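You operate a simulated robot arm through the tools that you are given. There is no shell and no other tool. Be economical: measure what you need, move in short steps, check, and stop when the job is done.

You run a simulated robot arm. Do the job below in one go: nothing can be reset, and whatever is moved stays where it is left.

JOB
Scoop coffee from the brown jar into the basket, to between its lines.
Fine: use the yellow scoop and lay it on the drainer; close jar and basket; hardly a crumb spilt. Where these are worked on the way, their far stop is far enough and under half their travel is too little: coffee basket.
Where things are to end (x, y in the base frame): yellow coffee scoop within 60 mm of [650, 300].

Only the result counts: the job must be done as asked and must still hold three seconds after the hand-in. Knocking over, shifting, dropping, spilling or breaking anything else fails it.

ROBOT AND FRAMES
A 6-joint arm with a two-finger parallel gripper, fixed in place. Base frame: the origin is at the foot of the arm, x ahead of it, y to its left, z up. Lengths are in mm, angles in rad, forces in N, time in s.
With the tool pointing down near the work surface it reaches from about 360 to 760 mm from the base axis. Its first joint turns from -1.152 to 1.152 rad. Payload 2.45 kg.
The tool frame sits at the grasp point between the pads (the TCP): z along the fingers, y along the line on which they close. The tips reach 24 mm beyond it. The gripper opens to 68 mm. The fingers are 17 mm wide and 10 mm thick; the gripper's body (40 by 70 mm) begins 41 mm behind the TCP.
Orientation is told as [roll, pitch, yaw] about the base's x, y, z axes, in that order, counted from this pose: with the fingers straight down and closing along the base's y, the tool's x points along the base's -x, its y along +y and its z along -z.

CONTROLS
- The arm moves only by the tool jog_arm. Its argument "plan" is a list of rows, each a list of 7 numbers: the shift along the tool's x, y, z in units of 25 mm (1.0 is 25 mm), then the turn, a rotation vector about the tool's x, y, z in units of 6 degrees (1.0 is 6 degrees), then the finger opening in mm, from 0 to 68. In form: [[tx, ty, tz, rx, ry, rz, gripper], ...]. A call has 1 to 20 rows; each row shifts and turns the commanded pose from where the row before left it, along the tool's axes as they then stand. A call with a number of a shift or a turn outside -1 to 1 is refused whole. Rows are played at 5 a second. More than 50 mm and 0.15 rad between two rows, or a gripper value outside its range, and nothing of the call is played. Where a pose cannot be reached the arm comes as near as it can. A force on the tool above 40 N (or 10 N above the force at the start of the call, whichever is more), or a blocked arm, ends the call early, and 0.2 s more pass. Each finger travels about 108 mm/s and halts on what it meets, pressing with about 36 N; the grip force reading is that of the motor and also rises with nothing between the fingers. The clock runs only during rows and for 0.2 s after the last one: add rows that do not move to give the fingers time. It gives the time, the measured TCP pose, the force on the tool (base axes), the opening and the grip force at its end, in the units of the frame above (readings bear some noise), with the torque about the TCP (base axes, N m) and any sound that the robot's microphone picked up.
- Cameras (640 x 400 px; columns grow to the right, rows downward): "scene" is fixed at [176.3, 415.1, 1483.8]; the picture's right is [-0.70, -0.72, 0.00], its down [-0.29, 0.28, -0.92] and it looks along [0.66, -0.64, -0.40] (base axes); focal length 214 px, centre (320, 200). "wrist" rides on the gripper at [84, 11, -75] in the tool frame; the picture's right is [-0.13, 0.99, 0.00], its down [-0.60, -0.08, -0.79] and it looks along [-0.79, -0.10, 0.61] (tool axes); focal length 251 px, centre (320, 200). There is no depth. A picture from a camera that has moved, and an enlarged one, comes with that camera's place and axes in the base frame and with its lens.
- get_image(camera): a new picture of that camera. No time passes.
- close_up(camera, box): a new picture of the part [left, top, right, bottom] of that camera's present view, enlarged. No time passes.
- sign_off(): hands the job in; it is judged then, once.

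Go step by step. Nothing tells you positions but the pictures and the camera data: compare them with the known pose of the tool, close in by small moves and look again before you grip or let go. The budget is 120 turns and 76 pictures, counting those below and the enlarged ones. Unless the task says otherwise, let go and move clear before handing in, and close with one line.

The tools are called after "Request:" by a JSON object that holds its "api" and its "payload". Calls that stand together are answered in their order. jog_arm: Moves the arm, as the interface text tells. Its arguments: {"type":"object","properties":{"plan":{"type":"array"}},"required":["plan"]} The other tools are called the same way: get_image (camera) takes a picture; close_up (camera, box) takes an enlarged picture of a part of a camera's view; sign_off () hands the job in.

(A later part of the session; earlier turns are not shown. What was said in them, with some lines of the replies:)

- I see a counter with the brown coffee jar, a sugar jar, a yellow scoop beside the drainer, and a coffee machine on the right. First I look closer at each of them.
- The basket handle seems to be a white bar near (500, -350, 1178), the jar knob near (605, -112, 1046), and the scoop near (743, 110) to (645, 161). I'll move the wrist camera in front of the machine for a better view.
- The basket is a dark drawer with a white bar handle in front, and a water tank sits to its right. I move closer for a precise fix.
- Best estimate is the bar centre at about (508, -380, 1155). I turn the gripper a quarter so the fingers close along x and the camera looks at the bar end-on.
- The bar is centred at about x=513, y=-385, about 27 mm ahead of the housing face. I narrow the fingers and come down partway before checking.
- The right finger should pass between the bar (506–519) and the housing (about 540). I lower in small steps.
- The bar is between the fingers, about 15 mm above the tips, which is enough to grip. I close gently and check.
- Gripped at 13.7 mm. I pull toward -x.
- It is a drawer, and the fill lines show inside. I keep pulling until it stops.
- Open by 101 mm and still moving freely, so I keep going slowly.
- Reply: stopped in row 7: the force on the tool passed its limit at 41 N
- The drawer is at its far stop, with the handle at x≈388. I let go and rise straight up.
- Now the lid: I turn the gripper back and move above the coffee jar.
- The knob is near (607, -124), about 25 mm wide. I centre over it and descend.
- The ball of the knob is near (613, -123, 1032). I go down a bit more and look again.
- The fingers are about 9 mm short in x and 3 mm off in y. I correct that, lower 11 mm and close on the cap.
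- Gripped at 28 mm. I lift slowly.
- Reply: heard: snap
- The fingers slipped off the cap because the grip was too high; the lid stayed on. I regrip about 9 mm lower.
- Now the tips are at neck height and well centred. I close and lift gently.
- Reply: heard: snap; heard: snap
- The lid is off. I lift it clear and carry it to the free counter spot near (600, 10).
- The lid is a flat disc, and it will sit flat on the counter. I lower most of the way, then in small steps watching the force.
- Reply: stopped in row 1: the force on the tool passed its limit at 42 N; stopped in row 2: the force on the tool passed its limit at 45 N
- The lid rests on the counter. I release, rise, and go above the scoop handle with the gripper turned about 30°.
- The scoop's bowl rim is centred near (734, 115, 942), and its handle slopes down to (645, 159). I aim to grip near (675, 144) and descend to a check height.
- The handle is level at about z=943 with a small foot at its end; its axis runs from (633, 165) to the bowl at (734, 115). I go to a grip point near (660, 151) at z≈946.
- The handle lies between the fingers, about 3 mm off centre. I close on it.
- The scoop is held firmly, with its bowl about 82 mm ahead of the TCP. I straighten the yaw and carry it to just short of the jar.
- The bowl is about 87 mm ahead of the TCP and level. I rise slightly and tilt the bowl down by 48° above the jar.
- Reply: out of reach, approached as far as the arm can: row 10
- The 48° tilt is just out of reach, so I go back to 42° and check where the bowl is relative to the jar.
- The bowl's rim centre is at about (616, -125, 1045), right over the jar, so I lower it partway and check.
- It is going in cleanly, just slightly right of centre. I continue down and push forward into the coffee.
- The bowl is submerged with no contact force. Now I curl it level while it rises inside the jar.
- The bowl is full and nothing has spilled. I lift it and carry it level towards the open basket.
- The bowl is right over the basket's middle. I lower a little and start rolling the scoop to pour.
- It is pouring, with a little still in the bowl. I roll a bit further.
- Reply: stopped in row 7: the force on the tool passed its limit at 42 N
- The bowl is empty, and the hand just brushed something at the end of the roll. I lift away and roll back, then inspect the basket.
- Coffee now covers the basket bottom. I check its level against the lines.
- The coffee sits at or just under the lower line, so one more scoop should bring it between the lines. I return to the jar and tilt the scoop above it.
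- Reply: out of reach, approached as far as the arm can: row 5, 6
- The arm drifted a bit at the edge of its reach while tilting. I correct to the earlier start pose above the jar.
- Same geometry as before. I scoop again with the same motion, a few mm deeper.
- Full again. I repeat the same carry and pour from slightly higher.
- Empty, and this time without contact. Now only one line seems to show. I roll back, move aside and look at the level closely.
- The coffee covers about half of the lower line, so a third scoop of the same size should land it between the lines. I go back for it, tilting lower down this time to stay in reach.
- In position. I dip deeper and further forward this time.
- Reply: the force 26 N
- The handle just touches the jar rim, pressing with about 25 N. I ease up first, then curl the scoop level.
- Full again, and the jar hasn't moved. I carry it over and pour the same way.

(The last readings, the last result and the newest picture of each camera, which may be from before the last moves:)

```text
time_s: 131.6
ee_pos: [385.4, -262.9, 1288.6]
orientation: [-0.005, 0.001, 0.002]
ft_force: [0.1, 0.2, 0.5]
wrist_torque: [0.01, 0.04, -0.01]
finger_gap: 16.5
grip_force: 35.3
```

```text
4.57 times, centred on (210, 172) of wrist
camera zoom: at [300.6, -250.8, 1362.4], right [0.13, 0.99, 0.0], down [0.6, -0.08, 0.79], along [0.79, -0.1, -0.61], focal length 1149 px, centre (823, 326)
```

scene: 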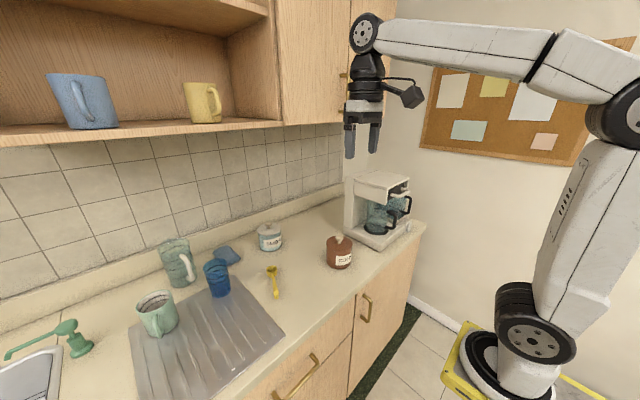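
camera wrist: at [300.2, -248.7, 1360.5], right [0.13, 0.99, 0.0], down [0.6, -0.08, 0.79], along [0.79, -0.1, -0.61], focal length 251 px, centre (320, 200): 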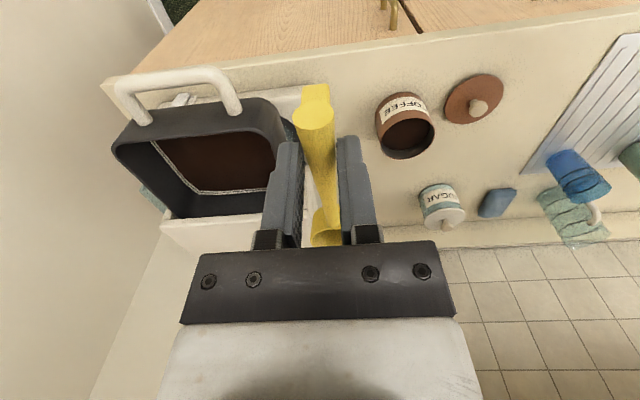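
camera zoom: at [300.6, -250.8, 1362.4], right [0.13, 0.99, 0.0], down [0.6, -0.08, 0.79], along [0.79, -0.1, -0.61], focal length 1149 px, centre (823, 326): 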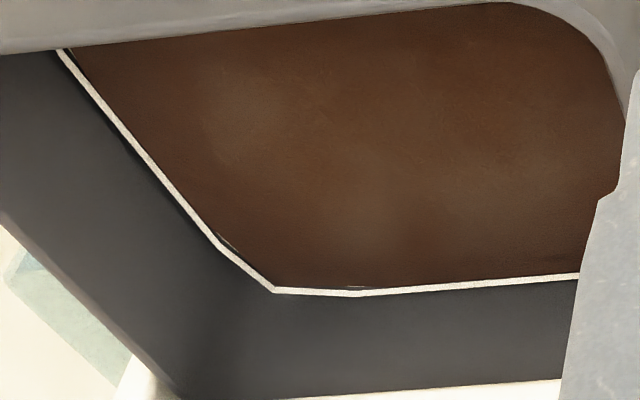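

The coffee now lies between the two lines: the lower is covered and the upper fully visible. Next I carry the empty scoop to the drainer, aiming for the area around (650, 300).

Request:
{"api": "jog_arm", "payload": {"plan": [[0, 1, 0, 0, 0, 0, 4], [0, 1, 0.3, 0, 0, 0, 4], [0, 1, 0.5, 0, 0, 0, 4], [-0.5, 1, 0.5, 0, 0, 0, 4], [-0.5, 1, 0.5, 0, 0, 0, 4], [-0.5, 1, 0.5, 0, 0, 0, 4], [-0.5, 1, 0.5, 0, 0, 0, 4], [-0.5, 1, 0.5, 0, 0, 0, 4], [-0.5, 1, 0.5, 0, 0, 0, 4], [-0.5, 1, 0.5, 0, 0, 0, 4], [-0.5, 1, 0.5, 0, 0, 0, 4], [-0.5, 1, 0.2, 0, 0, 0, 4], [-0.5, 1, 0, 0, 0, 0, 4], [-0.5, 1, 0, 0, 0, 0, 4], [-0.5, 1, 0, 0, 0, 0, 4], [-0.5, 1, 0, 0, 0, 0, 4], [-0.5, 1, 0, 0, 0, 0, 4], [-0.5, 1, 0, 0, 0, 0, 4], [0, 0, 0, 0, 0, 0, 4]]}}

Request:
{"api": "jog_arm", "payload": {"plan": [[-0.2, 1, 0, 0, 0, 0, 4], [-0.2, 1, 0, 0, 0, 0, 4], [-0.2, 1, 0, 0, 0, 0, 4], [0, 1, 0, 0, 0, 0, 4], [0, 0.5, 0, 0, 0, 0, 4], [0, 0, 1, 0, 0, 0, 4], [0, 0, 1, 0, 0, 0, 4], [0, 0, 1, 0, 0, 0, 4], [0, 0, 1, 0, 0, 0, 4], [0, 0, 1, 0, 0, 0, 4], [0, 0, 0, 0, 0, 0, 4]]}}

Request:
{"api": "close_up", "payload": {"camera": "scene", "box": [130, 220, 290, 360]}}

```text
time_s: 135.6
ee_pos: [569.1, 186.6, 1162.9]
orientation: [-0.004, 0.0, 0.001]
ft_force: [0.0, -0.5, 0.5]
wrist_torque: [0.03, 0.0, -0.02]
finger_gap: 16.1
grip_force: 34.8
```

```text
time_s: 138.0
ee_pos: [586.1, 299.5, 1035.4]
orientation: [-0.002, 0.003, 0.002]
ft_force: [0.8, -0.2, -0.3]
wrist_torque: [0.03, 0.01, 0.02]
finger_gap: 16.1
grip_force: 35.2
```

```text
2.86 times, centred on (210, 290) of scene
camera zoom: at [176.3, 415.1, 1483.8], right [-0.7, -0.72, 0.0], down [-0.29, 0.28, -0.92], along [0.66, -0.64, -0.4], focal length 613 px, centre (634, -57)
```

zoom: 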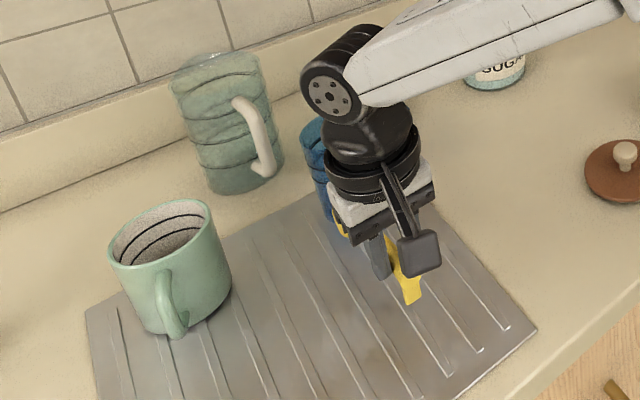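

There is clear space on the drainer, with the blue glass well beyond the bowl. I lower down to it.

Request:
{"api": "jog_arm", "payload": {"plan": [[0, 0, 1, 0, 0, 0, 4], [0, 0, 1, 0, 0, 0, 4], [0, 0, 0.5, 0, 0, 0, 4], [0, 0, 0, 0, 0, 0, 4]]}}

Request:
{"api": "jog_arm", "payload": {"plan": [[0, 0, 0.15, 0, 0, 0, 4], [0, 0, 0.15, 0, 0, 0, 4], [0, 0, 0, 0, 0, 0, 4]]}}

Request:
{"api": "jog_arm", "payload": {"plan": [[0, 0, 0.1, 0, 0, 0, 4], [0, 0, 0.1, 0, 0, 0, 4], [0, 0, 0, 0, 0, 0, 4]]}}

```text
time_s: 139.0
ee_pos: [584.9, 299.8, 974.6]
orientation: [-0.005, 0.002, 0.002]
ft_force: [-0.5, 0.6, -0.6]
wrist_torque: [0.01, -0.03, 0.05]
finger_gap: 16.1
grip_force: 34.6
```

```text
time_s: 139.8
ee_pos: [584.8, 299.2, 967.5]
orientation: [-0.005, 0.002, 0.001]
ft_force: [0.2, -0.1, 0.1]
wrist_torque: [0.02, 0.02, 0.01]
finger_gap: 16.3
grip_force: 34.6
```

```text
time_s: 140.6
ee_pos: [585.5, 298.2, 961.7]
orientation: [-0.004, 0.003, 0.001]
ft_force: [-0.2, 0.0, -0.2]
wrist_torque: [-0.01, 0.01, -0.02]
finger_gap: 16.5
grip_force: 35.1
```

Request:
{"api": "jog_arm", "payload": {"plan": [[0, 0, 0.1, 0, 0, 0, 4], [0, 0, 0.1, 0, 0, 0, 4], [0, 0, 0, 0, 0, 0, 4]]}}

Request:
{"api": "jog_arm", "payload": {"plan": [[0, 0, 0.1, 0, 0, 0, 4], [0, 0, 0, 0, 0, 0, 4]]}}

Request:
{"api": "close_up", "payload": {"camera": "scene", "box": [190, 250, 260, 310]}}

```text
time_s: 141.4
ee_pos: [586.7, 300.0, 957.9]
orientation: [0.0, -0.004, 0.004]
ft_force: [-1.1, 0.0, 9.8]
wrist_torque: [-0.02, -1.01, 0.02]
finger_gap: 16.6
grip_force: 34.9
```

```text
time_s: 142.0
ee_pos: [586.8, 299.9, 953.9]
orientation: [-0.002, 0.002, 0.002]
ft_force: [0.0, 0.8, 10.2]
wrist_torque: [0.02, -1.03, 0.01]
finger_gap: 16.3
grip_force: 36.0
```

```text
6.67 times, centred on (225, 280) of scene
camera zoom: at [176.0, 415.0, 1483.9], right [-0.7, -0.72, 0.0], down [-0.29, 0.28, -0.92], along [0.66, -0.64, -0.4], focal length 1430 px, centre (953, -333)
```

zoom: 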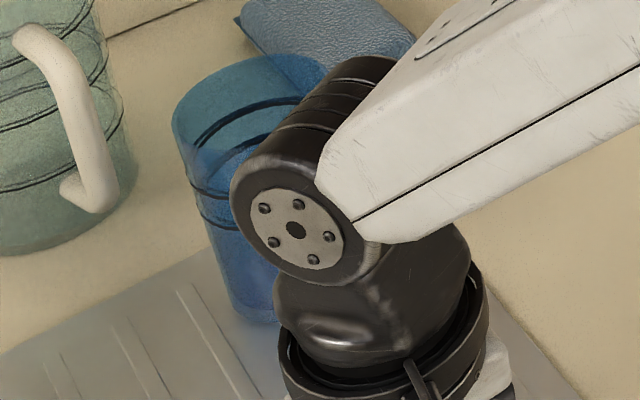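

The bowl is touching first. I lower a little more so the foot also comes down.

Request:
{"api": "jog_arm", "payload": {"plan": [[0, 0, 0.1, 0, 0, 0, 4], [0, 0, 0, 0, 0, 0, 4]]}}

Request:
{"api": "jog_arm", "payload": {"plan": [[0, 0, 0.08, 0, 0, 0, 4], [0, 0, 0, 0, 0, 0, 4]]}}

```text
time_s: 142.6
ee_pos: [587.6, 299.0, 954.3]
orientation: [-0.001, -0.003, 0.001]
ft_force: [-4.7, -7.4, 31.7]
wrist_torque: [-0.19, 0.07, -0.02]
finger_gap: 16.3
grip_force: 35.6
```

```text
time_s: 143.2
ee_pos: [587.0, 301.2, 952.4]
orientation: [0.003, -0.005, 0.002]
ft_force: [1.1, -6.4, 31.5]
wrist_torque: [-0.12, -0.02, -0.06]
finger_gap: 16.6
grip_force: 35.2
```

Both the bowl and foot are down. I release and rise clear.

Request:
{"api": "jog_arm", "payload": {"plan": [[0, 0, -0.08, 0, 0, 0, 4], [0, 0, 0, 0, 0, 0, 22], [0, 0, 0, 0, 0, 0, 36], [0, 0, 0, 0, 0, 0, 36], [0, 0, -0.5, 0, 0, 0, 36], [0, 0, -1, 0, 0, 0, 36], [0, 0, -1, 0, 0, 0, 36], [0, 0, -1, 0, 0, 0, 36], [0, 0, -1, 0, 0, 0, 36], [0, 0, -1, 0, 0, 0, 36], [0, -1, -1, 0, 0, 0, 36], [0, -1, -1, 0, 0, 0, 36], [0, -1, -1, 0, 0, 0, 36], [0, -1, 0, 0, 0, 0, 36], [0, -1, 0, 0, 0, 0, 36], [0, -1, 0, 0, 0, 0, 36], [0, 0, 0, 0, 0, 0, 36]]}}

Request:
{"api": "close_up", "payload": {"camera": "scene", "box": [130, 200, 330, 360]}}

```text
time_s: 146.8
ee_pos: [586.6, 150.0, 1167.7]
orientation: [-0.004, 0.001, 0.001]
ft_force: [-0.6, -0.2, 0.0]
wrist_torque: [-0.04, -0.01, 0.0]
finger_gap: 36.2
grip_force: 0.0
```

```text
2.50 times, centred on (230, 280) of scene
camera zoom: at [176.3, 415.1, 1483.8], right [-0.7, -0.72, 0.0], down [-0.29, 0.28, -0.92], along [0.66, -0.64, -0.4], focal length 536 px, centre (545, 0)
```

zoom: 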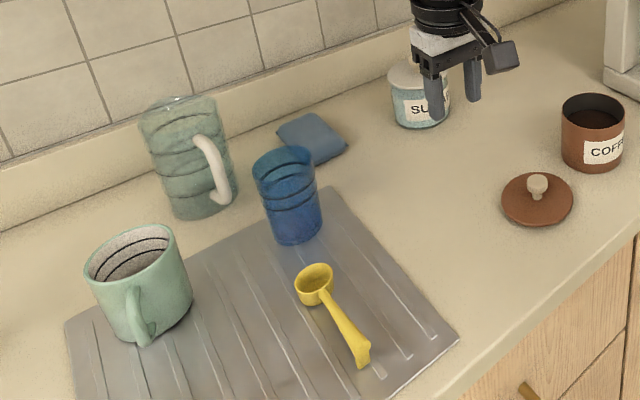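

The scoop lies on the drainer. Now I go back to the lid at (601, 10).

Request:
{"api": "jog_arm", "payload": {"plan": [[-0.1, -1, 0, 0, 0, 0, 48], [-0.1, -1, 0, 0, 0, 0, 48], [-0.1, -1, 0, 0, 0, 0, 48], [-0.1, -1, 0, 0, 0, 0, 48], [-0.1, -1, 0.5, 0, 0, 0, 48], [-0.1, -0.6, 1, 0, 0, 0, 48], [0, 0, 1, 0, 0, 0, 48], [0, 0, 1, 0, 0, 0, 48], [0, 0, 1, 0, 0, 0, 48], [0, 0, 1, 0, 0, 0, 48], [0, 0, 1, 0, 0, 0, 48], [0, 0, 0.5, 0, 0, 0, 48], [0, 0, 0, 0, 0, 0, 48]]}}

Request:
{"api": "get_image", "payload": {"camera": "wrist"}}

```text
time_s: 149.6
ee_pos: [603.0, 7.3, 989.2]
orientation: [-0.003, 0.0, 0.002]
ft_force: [-0.5, -0.1, -0.6]
wrist_torque: [0.01, -0.02, 0.02]
finger_gap: 48.1
grip_force: 0.1
```

```text
7 pictures are left
camera wrist: at [519.1, 20.0, 1063.3], right [0.13, 0.99, 0.0], down [0.6, -0.08, 0.79], along [0.79, -0.1, -0.61], focal length 251 px, centre (320, 200)
```

wrist: 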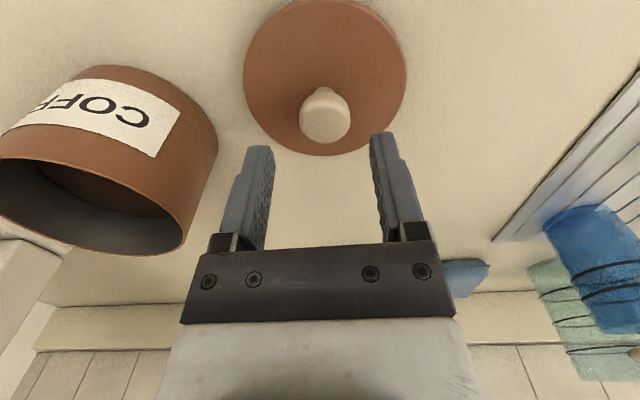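

The knob is well aligned. I lower and grip it exactly as before.

Request:
{"api": "jog_arm", "payload": {"plan": [[0.04, 0.09, 0.7, 0, 0, 0, 48], [0, 0, 0.7, 0, 0, 0, 48], [0, 0, 0, 0, 0, 0, 34], [0, 0, 0, 0, 0, 0, 16], [0, 0, 0, 0, 0, 0, 16], [0, 0, 0, 0, 0, 0, 16]]}}

Request:
{"api": "jog_arm", "payload": {"plan": [[0, 0, -0.5, 0, 0, 0, 16], [0, 0, -1, 0, 0, 0, 16], [0, 0, -1, 0, 0, 0, 16], [0, 0, -1, 0, 0, 0, 16], [0, 0, -1, 0, 0, 0, 16], [0, 0, -1, 0, 0, 0, 16], [0, 0, -0.6, 0, 0, 0, 16], [0, 0, 0, 0, 0, 0, 16]]}}

```text
time_s: 151.0
ee_pos: [602.2, 12.9, 954.6]
orientation: [-0.005, -0.001, 0.002]
ft_force: [0.3, -0.7, 1.7]
wrist_torque: [0.02, -0.02, 0.02]
finger_gap: 28.3
grip_force: 36.1
```

```text
time_s: 152.8
ee_pos: [599.7, 12.1, 1106.3]
orientation: [-0.003, 0.0, 0.001]
ft_force: [0.1, -0.3, -0.9]
wrist_torque: [-0.01, -0.02, -0.01]
finger_gap: 28.1
grip_force: 36.0
```

The lid is held. I carry it above the jar and stop just over the rim to check alignment.

Request:
{"api": "jog_arm", "payload": {"plan": [[-0.19, -1, 0, 0, 0, 0, 16], [-0.19, -1, 0, 0, 0, 0, 16], [-0.19, -1, 0, 0, 0, 0, 16], [-0.19, -1, 0, 0, 0, 0, 16], [0, -1, 0, 0, 0, 0, 16], [0, -0.5, 0, 0, 0, 0, 16], [0, 0, 1, 0, 0, 0, 16], [0, 0, 1, 0, 0, 0, 16], [0, 0, 0.4, 0, 0, 0, 16], [0, 0, 0, 0, 0, 0, 16]]}}

Request:
{"api": "close_up", "payload": {"camera": "scene", "box": [310, 200, 370, 260]}}

```text
time_s: 155.0
ee_pos: [619.0, -125.0, 1046.8]
orientation: [-0.004, 0.002, 0.001]
ft_force: [0.2, -0.8, -0.6]
wrist_torque: [0.04, 0.01, 0.01]
finger_gap: 28.2
grip_force: 35.6
```

```text
6.67 times, centred on (340, 230) of scene
camera zoom: at [176.3, 415.1, 1483.8], right [-0.7, -0.72, 0.0], down [-0.29, 0.28, -0.92], along [0.66, -0.64, -0.4], focal length 1430 px, centre (187, 0)
```

zoom: 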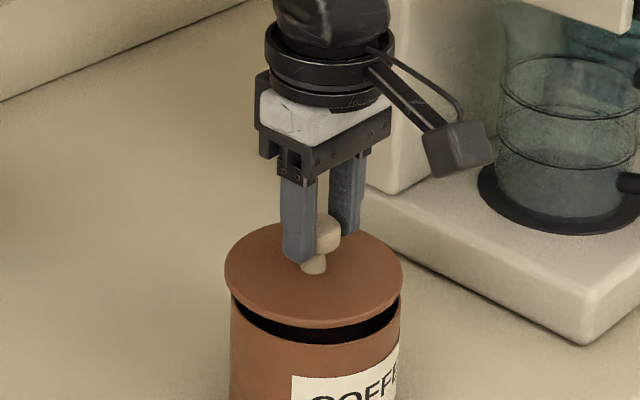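

The lid is aligned within about 1 mm. I lower it onto the rim in small steps.

Request:
{"api": "jog_arm", "payload": {"plan": [[0, -0.05, 0.2, 0, 0, 0, 16], [0, 0, 0.2, 0, 0, 0, 16], [0, 0, 0, 0, 0, 0, 16]]}}

Request:
{"api": "jog_arm", "payload": {"plan": [[0, 0, 0.1, 0, 0, 0, 16], [0, 0, 0.1, 0, 0, 0, 16], [0, 0, 0, 0, 0, 0, 16]]}}

```text
time_s: 155.8
ee_pos: [619.9, -125.8, 1037.0]
orientation: [-0.004, 0.0, 0.001]
ft_force: [-0.2, 0.0, 1.1]
wrist_torque: [0.02, 0.01, 0.02]
finger_gap: 28.4
grip_force: 35.9
```

```text
time_s: 156.6
ee_pos: [619.5, -126.4, 1032.8]
orientation: [-0.004, 0.002, 0.001]
ft_force: [0.2, 0.1, -0.5]
wrist_torque: [0.0, 0.0, 0.02]
finger_gap: 28.1
grip_force: 35.7
```

Request:
{"api": "jog_arm", "payload": {"plan": [[0, 0, 0.08, 0, 0, 0, 16], [0, 0, 0, 0, 0, 0, 16]]}}

Request:
{"api": "jog_arm", "payload": {"plan": [[0, 0, 0.08, 0, 0, 0, 16], [0, 0, 0, 0, 0, 0, 16]]}}

```text
time_s: 157.2
ee_pos: [618.1, -126.3, 1031.2]
orientation: [-0.003, -0.001, 0.003]
ft_force: [-3.8, -4.8, 14.3]
wrist_torque: [0.1, 0.31, 0.1]
finger_gap: 28.2
grip_force: 36.0
heard: snap
```

```text
time_s: 157.8
ee_pos: [619.4, -126.5, 1031.3]
orientation: [-0.005, -0.004, 0.001]
ft_force: [-10.1, -5.2, 35.3]
wrist_torque: [0.01, 0.41, 0.02]
finger_gap: 28.1
grip_force: 36.1
```

The lid snapped shut. I ease the pressure, release and rise.

Request:
{"api": "jog_arm", "payload": {"plan": [[0, 0, -0.06, 0, 0, 0, 16], [0, 0, 0, 0, 0, 0, 34], [0, 0, 0, 0, 0, 0, 48], [0, 0, 0, 0, 0, 0, 48], [0, 0, -0.4, 0, 0, 0, 48], [0, 0, -1, 0, 0, 0, 48], [0, 0, -1, 0, 0, 0, 48], [0, 0, -1, 0, 0, 0, 48], [0, 0, -1, 0, 0, 0, 48], [0, 0, -1, 0, 0, 0, 48], [0, 0, -1, 0, 0, 0, 48], [0, 0, -1, 0, 0, 0, 48], [0, 0, -1, 0, 0, 0, 48], [0, 0, -1, 0, 0, 0, 48], [0, 0, -1, 0, 0, 0, 20], [0, 0, 0, 0, 0, 0, 0], [0, 0, 0, 0, 0, 0, 0]]}}

Request:
{"api": "close_up", "payload": {"camera": "scene", "box": [310, 150, 440, 270]}}

```text
time_s: 161.4
ee_pos: [622.0, -127.5, 1289.0]
orientation: [-0.003, 0.002, 0.003]
ft_force: [0.5, 0.4, 0.3]
wrist_torque: [0.0, -0.04, 0.0]
finger_gap: 0.1
grip_force: 23.5
```

```text
3.33 times, centred on (375, 210) of scene
camera zoom: at [176.3, 415.1, 1483.8], right [-0.7, -0.72, 0.0], down [-0.29, 0.28, -0.92], along [0.66, -0.64, -0.4], focal length 715 px, centre (137, 167)
```

zoom: 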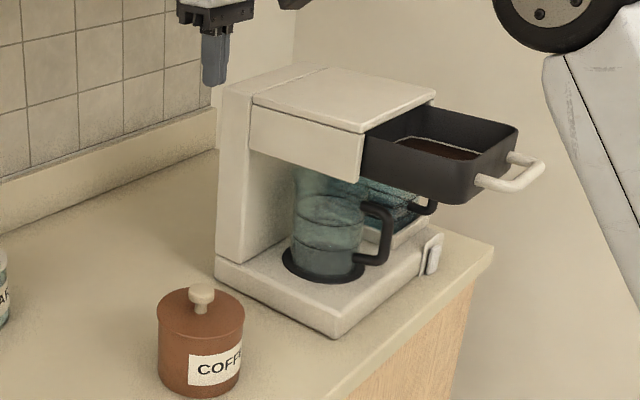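

The jar is closed. Last, I bring the closed fingers in front of the basket handle to push the drawer shut.

Request:
{"api": "jog_arm", "payload": {"plan": [[1, -0.93, 0, 0, 0, 0, 0], [1, -0.93, 0, 0, 0, 0, 0], [1, -0.93, 0, 0, 0, 0, 0], [1, -0.93, 0, 0, 0, 0, 0], [1, -0.93, 0, 0, 0, 0, 0], [1, -0.93, 0, 0, 0, 0, 0], [1, -0.93, 0, 0, 0, 0, 0], [1, -0.93, 0, 0, 0, 0, 0], [1, -0.93, 0, 0, 0, 0, 0], [1, -0.93, 0, 0, 0, 0, 0], [1, -0.93, 0, 0, 0, 0, 0], [0, 0, 0, 0, 0, 0, 0]]}}

Request:
{"api": "jog_arm", "payload": {"plan": [[0, 0, 1, 0, 0, 0, 0], [0, 0, 1, 0, 0, 0, 0], [0, 0, 1, 0, 0, 0, 0], [0, 0, 1, 0, 0, 0, 0], [0, 0, 1, 0, 0, 0, 0], [0, 0, 0, 0, 0, 0, 0]]}}

Request:
{"api": "close_up", "payload": {"camera": "scene", "box": [350, 120, 470, 220]}}

```text
time_s: 164.0
ee_pos: [344.0, -382.3, 1289.6]
orientation: [-0.001, 0.002, 0.002]
ft_force: [-0.6, -1.0, -0.1]
wrist_torque: [0.01, 0.01, -0.01]
finger_gap: 0.0
grip_force: 23.7
```

```text
time_s: 165.4
ee_pos: [344.0, -380.8, 1167.2]
orientation: [-0.005, 0.001, 0.003]
ft_force: [-0.8, -0.2, -0.4]
wrist_torque: [0.01, -0.03, -0.01]
finger_gap: 0.0
grip_force: 23.3
```

```text
4.00 times, centred on (410, 170) of scene
camera zoom: at [176.3, 415.1, 1483.8], right [-0.7, -0.72, 0.0], down [-0.29, 0.28, -0.92], along [0.66, -0.64, -0.4], focal length 858 px, centre (-40, 320)
```

zoom: 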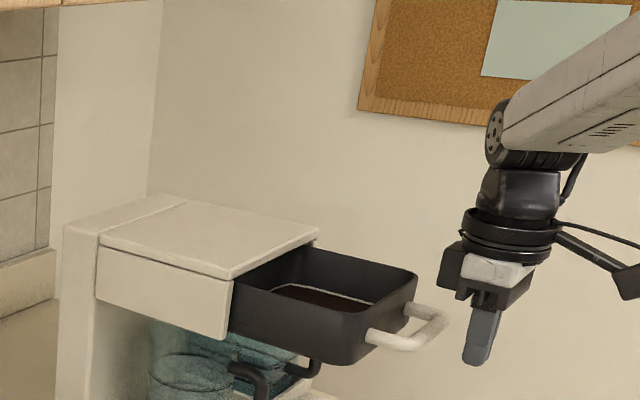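

The fingers are in front of the bar at the right height. I push toward +x, gently near the end.

Request:
{"api": "jog_arm", "payload": {"plan": [[-0.5, 0, 0.16, 0, 0, 0, 0], [-0.4, 0, 0, 0, 0, 0, 0], [-0.4, 0, 0, 0, 0, 0, 0], [-0.4, 0, 0, 0, 0, 0, 0], [-0.4, 0, 0, 0, 0, 0, 0], [-0.4, 0, 0, 0, 0, 0, 0], [-0.4, 0, 0, 0, 0, 0, 0], [-0.4, 0, 0, 0, 0, 0, 0], [-0.4, 0, 0, 0, 0, 0, 0], [-0.4, 0, 0, 0, 0, 0, 0], [-0.4, 0, 0, 0, 0, 0, 0], [-0.4, 0, 0, 0, 0, 0, 0], [-0.3, 0, 0, 0, 0, 0, 0], [0, 0, 0, 0, 0, 0, 0]]}}

Request:
{"api": "jog_arm", "payload": {"plan": [[-0.2, 0, 0, 0, 0, 0, 0], [-0.2, 0, 0, 0, 0, 0, 0], [-0.2, 0, 0, 0, 0, 0, 0], [-0.15, 0, 0, 0, 0, 0, 0], [-0.15, 0, 0, 0, 0, 0, 0], [-0.15, 0, 0, 0, 0, 0, 0], [-0.1, 0, 0, 0, 0, 0, 0], [-0.1, 0, 0, 0, 0, 0, 0], [0, 0, 0, 0, 0, 0, 0]]}}

```text
time_s: 168.4
ee_pos: [475.7, -381.9, 1162.6]
orientation: [-0.001, 0.001, 0.001]
ft_force: [-0.3, -0.1, 0.0]
wrist_torque: [0.01, 0.02, 0.0]
finger_gap: 0.0
grip_force: 23.7
```

```text
time_s: 170.0
ee_pos: [497.5, -383.0, 1163.1]
orientation: [0.004, 0.017, 0.0]
ft_force: [-10.2, 1.8, 3.6]
wrist_torque: [0.1, 0.06, 0.03]
finger_gap: 0.0
grip_force: 23.8
stopped in row 7: the force on the tool passed its limit at 44 N (the readings are from after the stop); the commanded pose is now the measured one
```

The drawer hit its closed stop with the bar back at about x=513. I back off, rise and check everything.

Request:
{"api": "jog_arm", "payload": {"plan": [[0.5, 0, 0, 0, 0, 0, 0], [1, 0, 0, 0, 0, 0, 0], [1, 0, 0, 0, 0, 0, 0], [0, 0, -1, 0, 0, 0, 0], [0, 0, -1, 0, 0, 0, 0], [0, 0, -1, 0, 0, 0, 0], [0, 0, -1, 0, 0, 0, 0], [0, 0, -1, 0, 0, 0, 0], [0, 0, -1, 0, 0, 0, 0], [0, 0, 0, 0, 0, 0, 30]]}}

Request:
{"api": "close_up", "payload": {"camera": "scene", "box": [310, 140, 440, 270]}}

Request:
{"api": "get_image", "payload": {"camera": "scene"}}

```text
time_s: 172.2
ee_pos: [439.0, -382.9, 1312.3]
orientation: [0.003, 0.014, 0.001]
ft_force: [-0.4, -0.1, -0.9]
wrist_torque: [-0.03, 0.01, 0.0]
finger_gap: 29.9
grip_force: 0.0
```

```text
3.08 times, centred on (375, 205) of scene
camera zoom: at [176.3, 415.1, 1483.8], right [-0.7, -0.72, 0.0], down [-0.29, 0.28, -0.92], along [0.66, -0.64, -0.4], focal length 660 px, centre (151, 185)
```

zoom: 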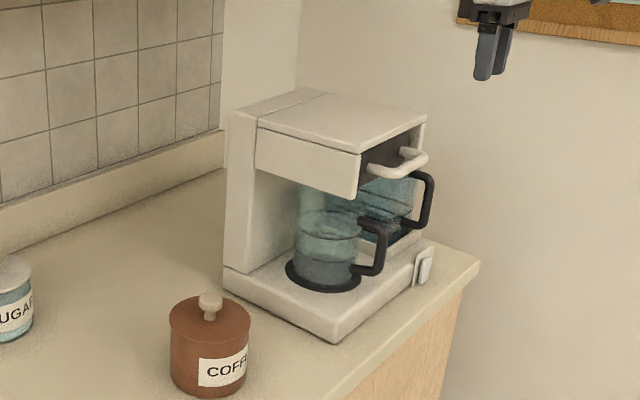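

```text
2 pictures are left
```

scene: 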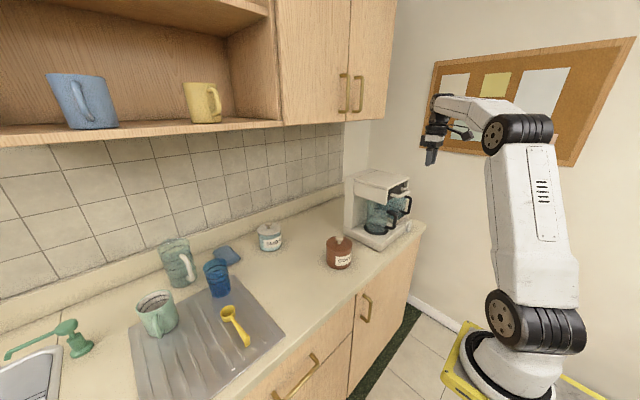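

The basket is shut, the jar lid is on, the scoop lies on the drainer and nothing else has moved, so I hand in.

Request:
{"api": "sign_off", "payload": {}}

```text
The job is handed in.
```

I scooped coffee from the brown jar into the basket three times, which brought it to between the two lines. The jar lid is snapped on, the basket is pushed shut to its stop, and the yellow scoop is on the drainer near [650, 300]. I saw no spills and nothing else out of place.
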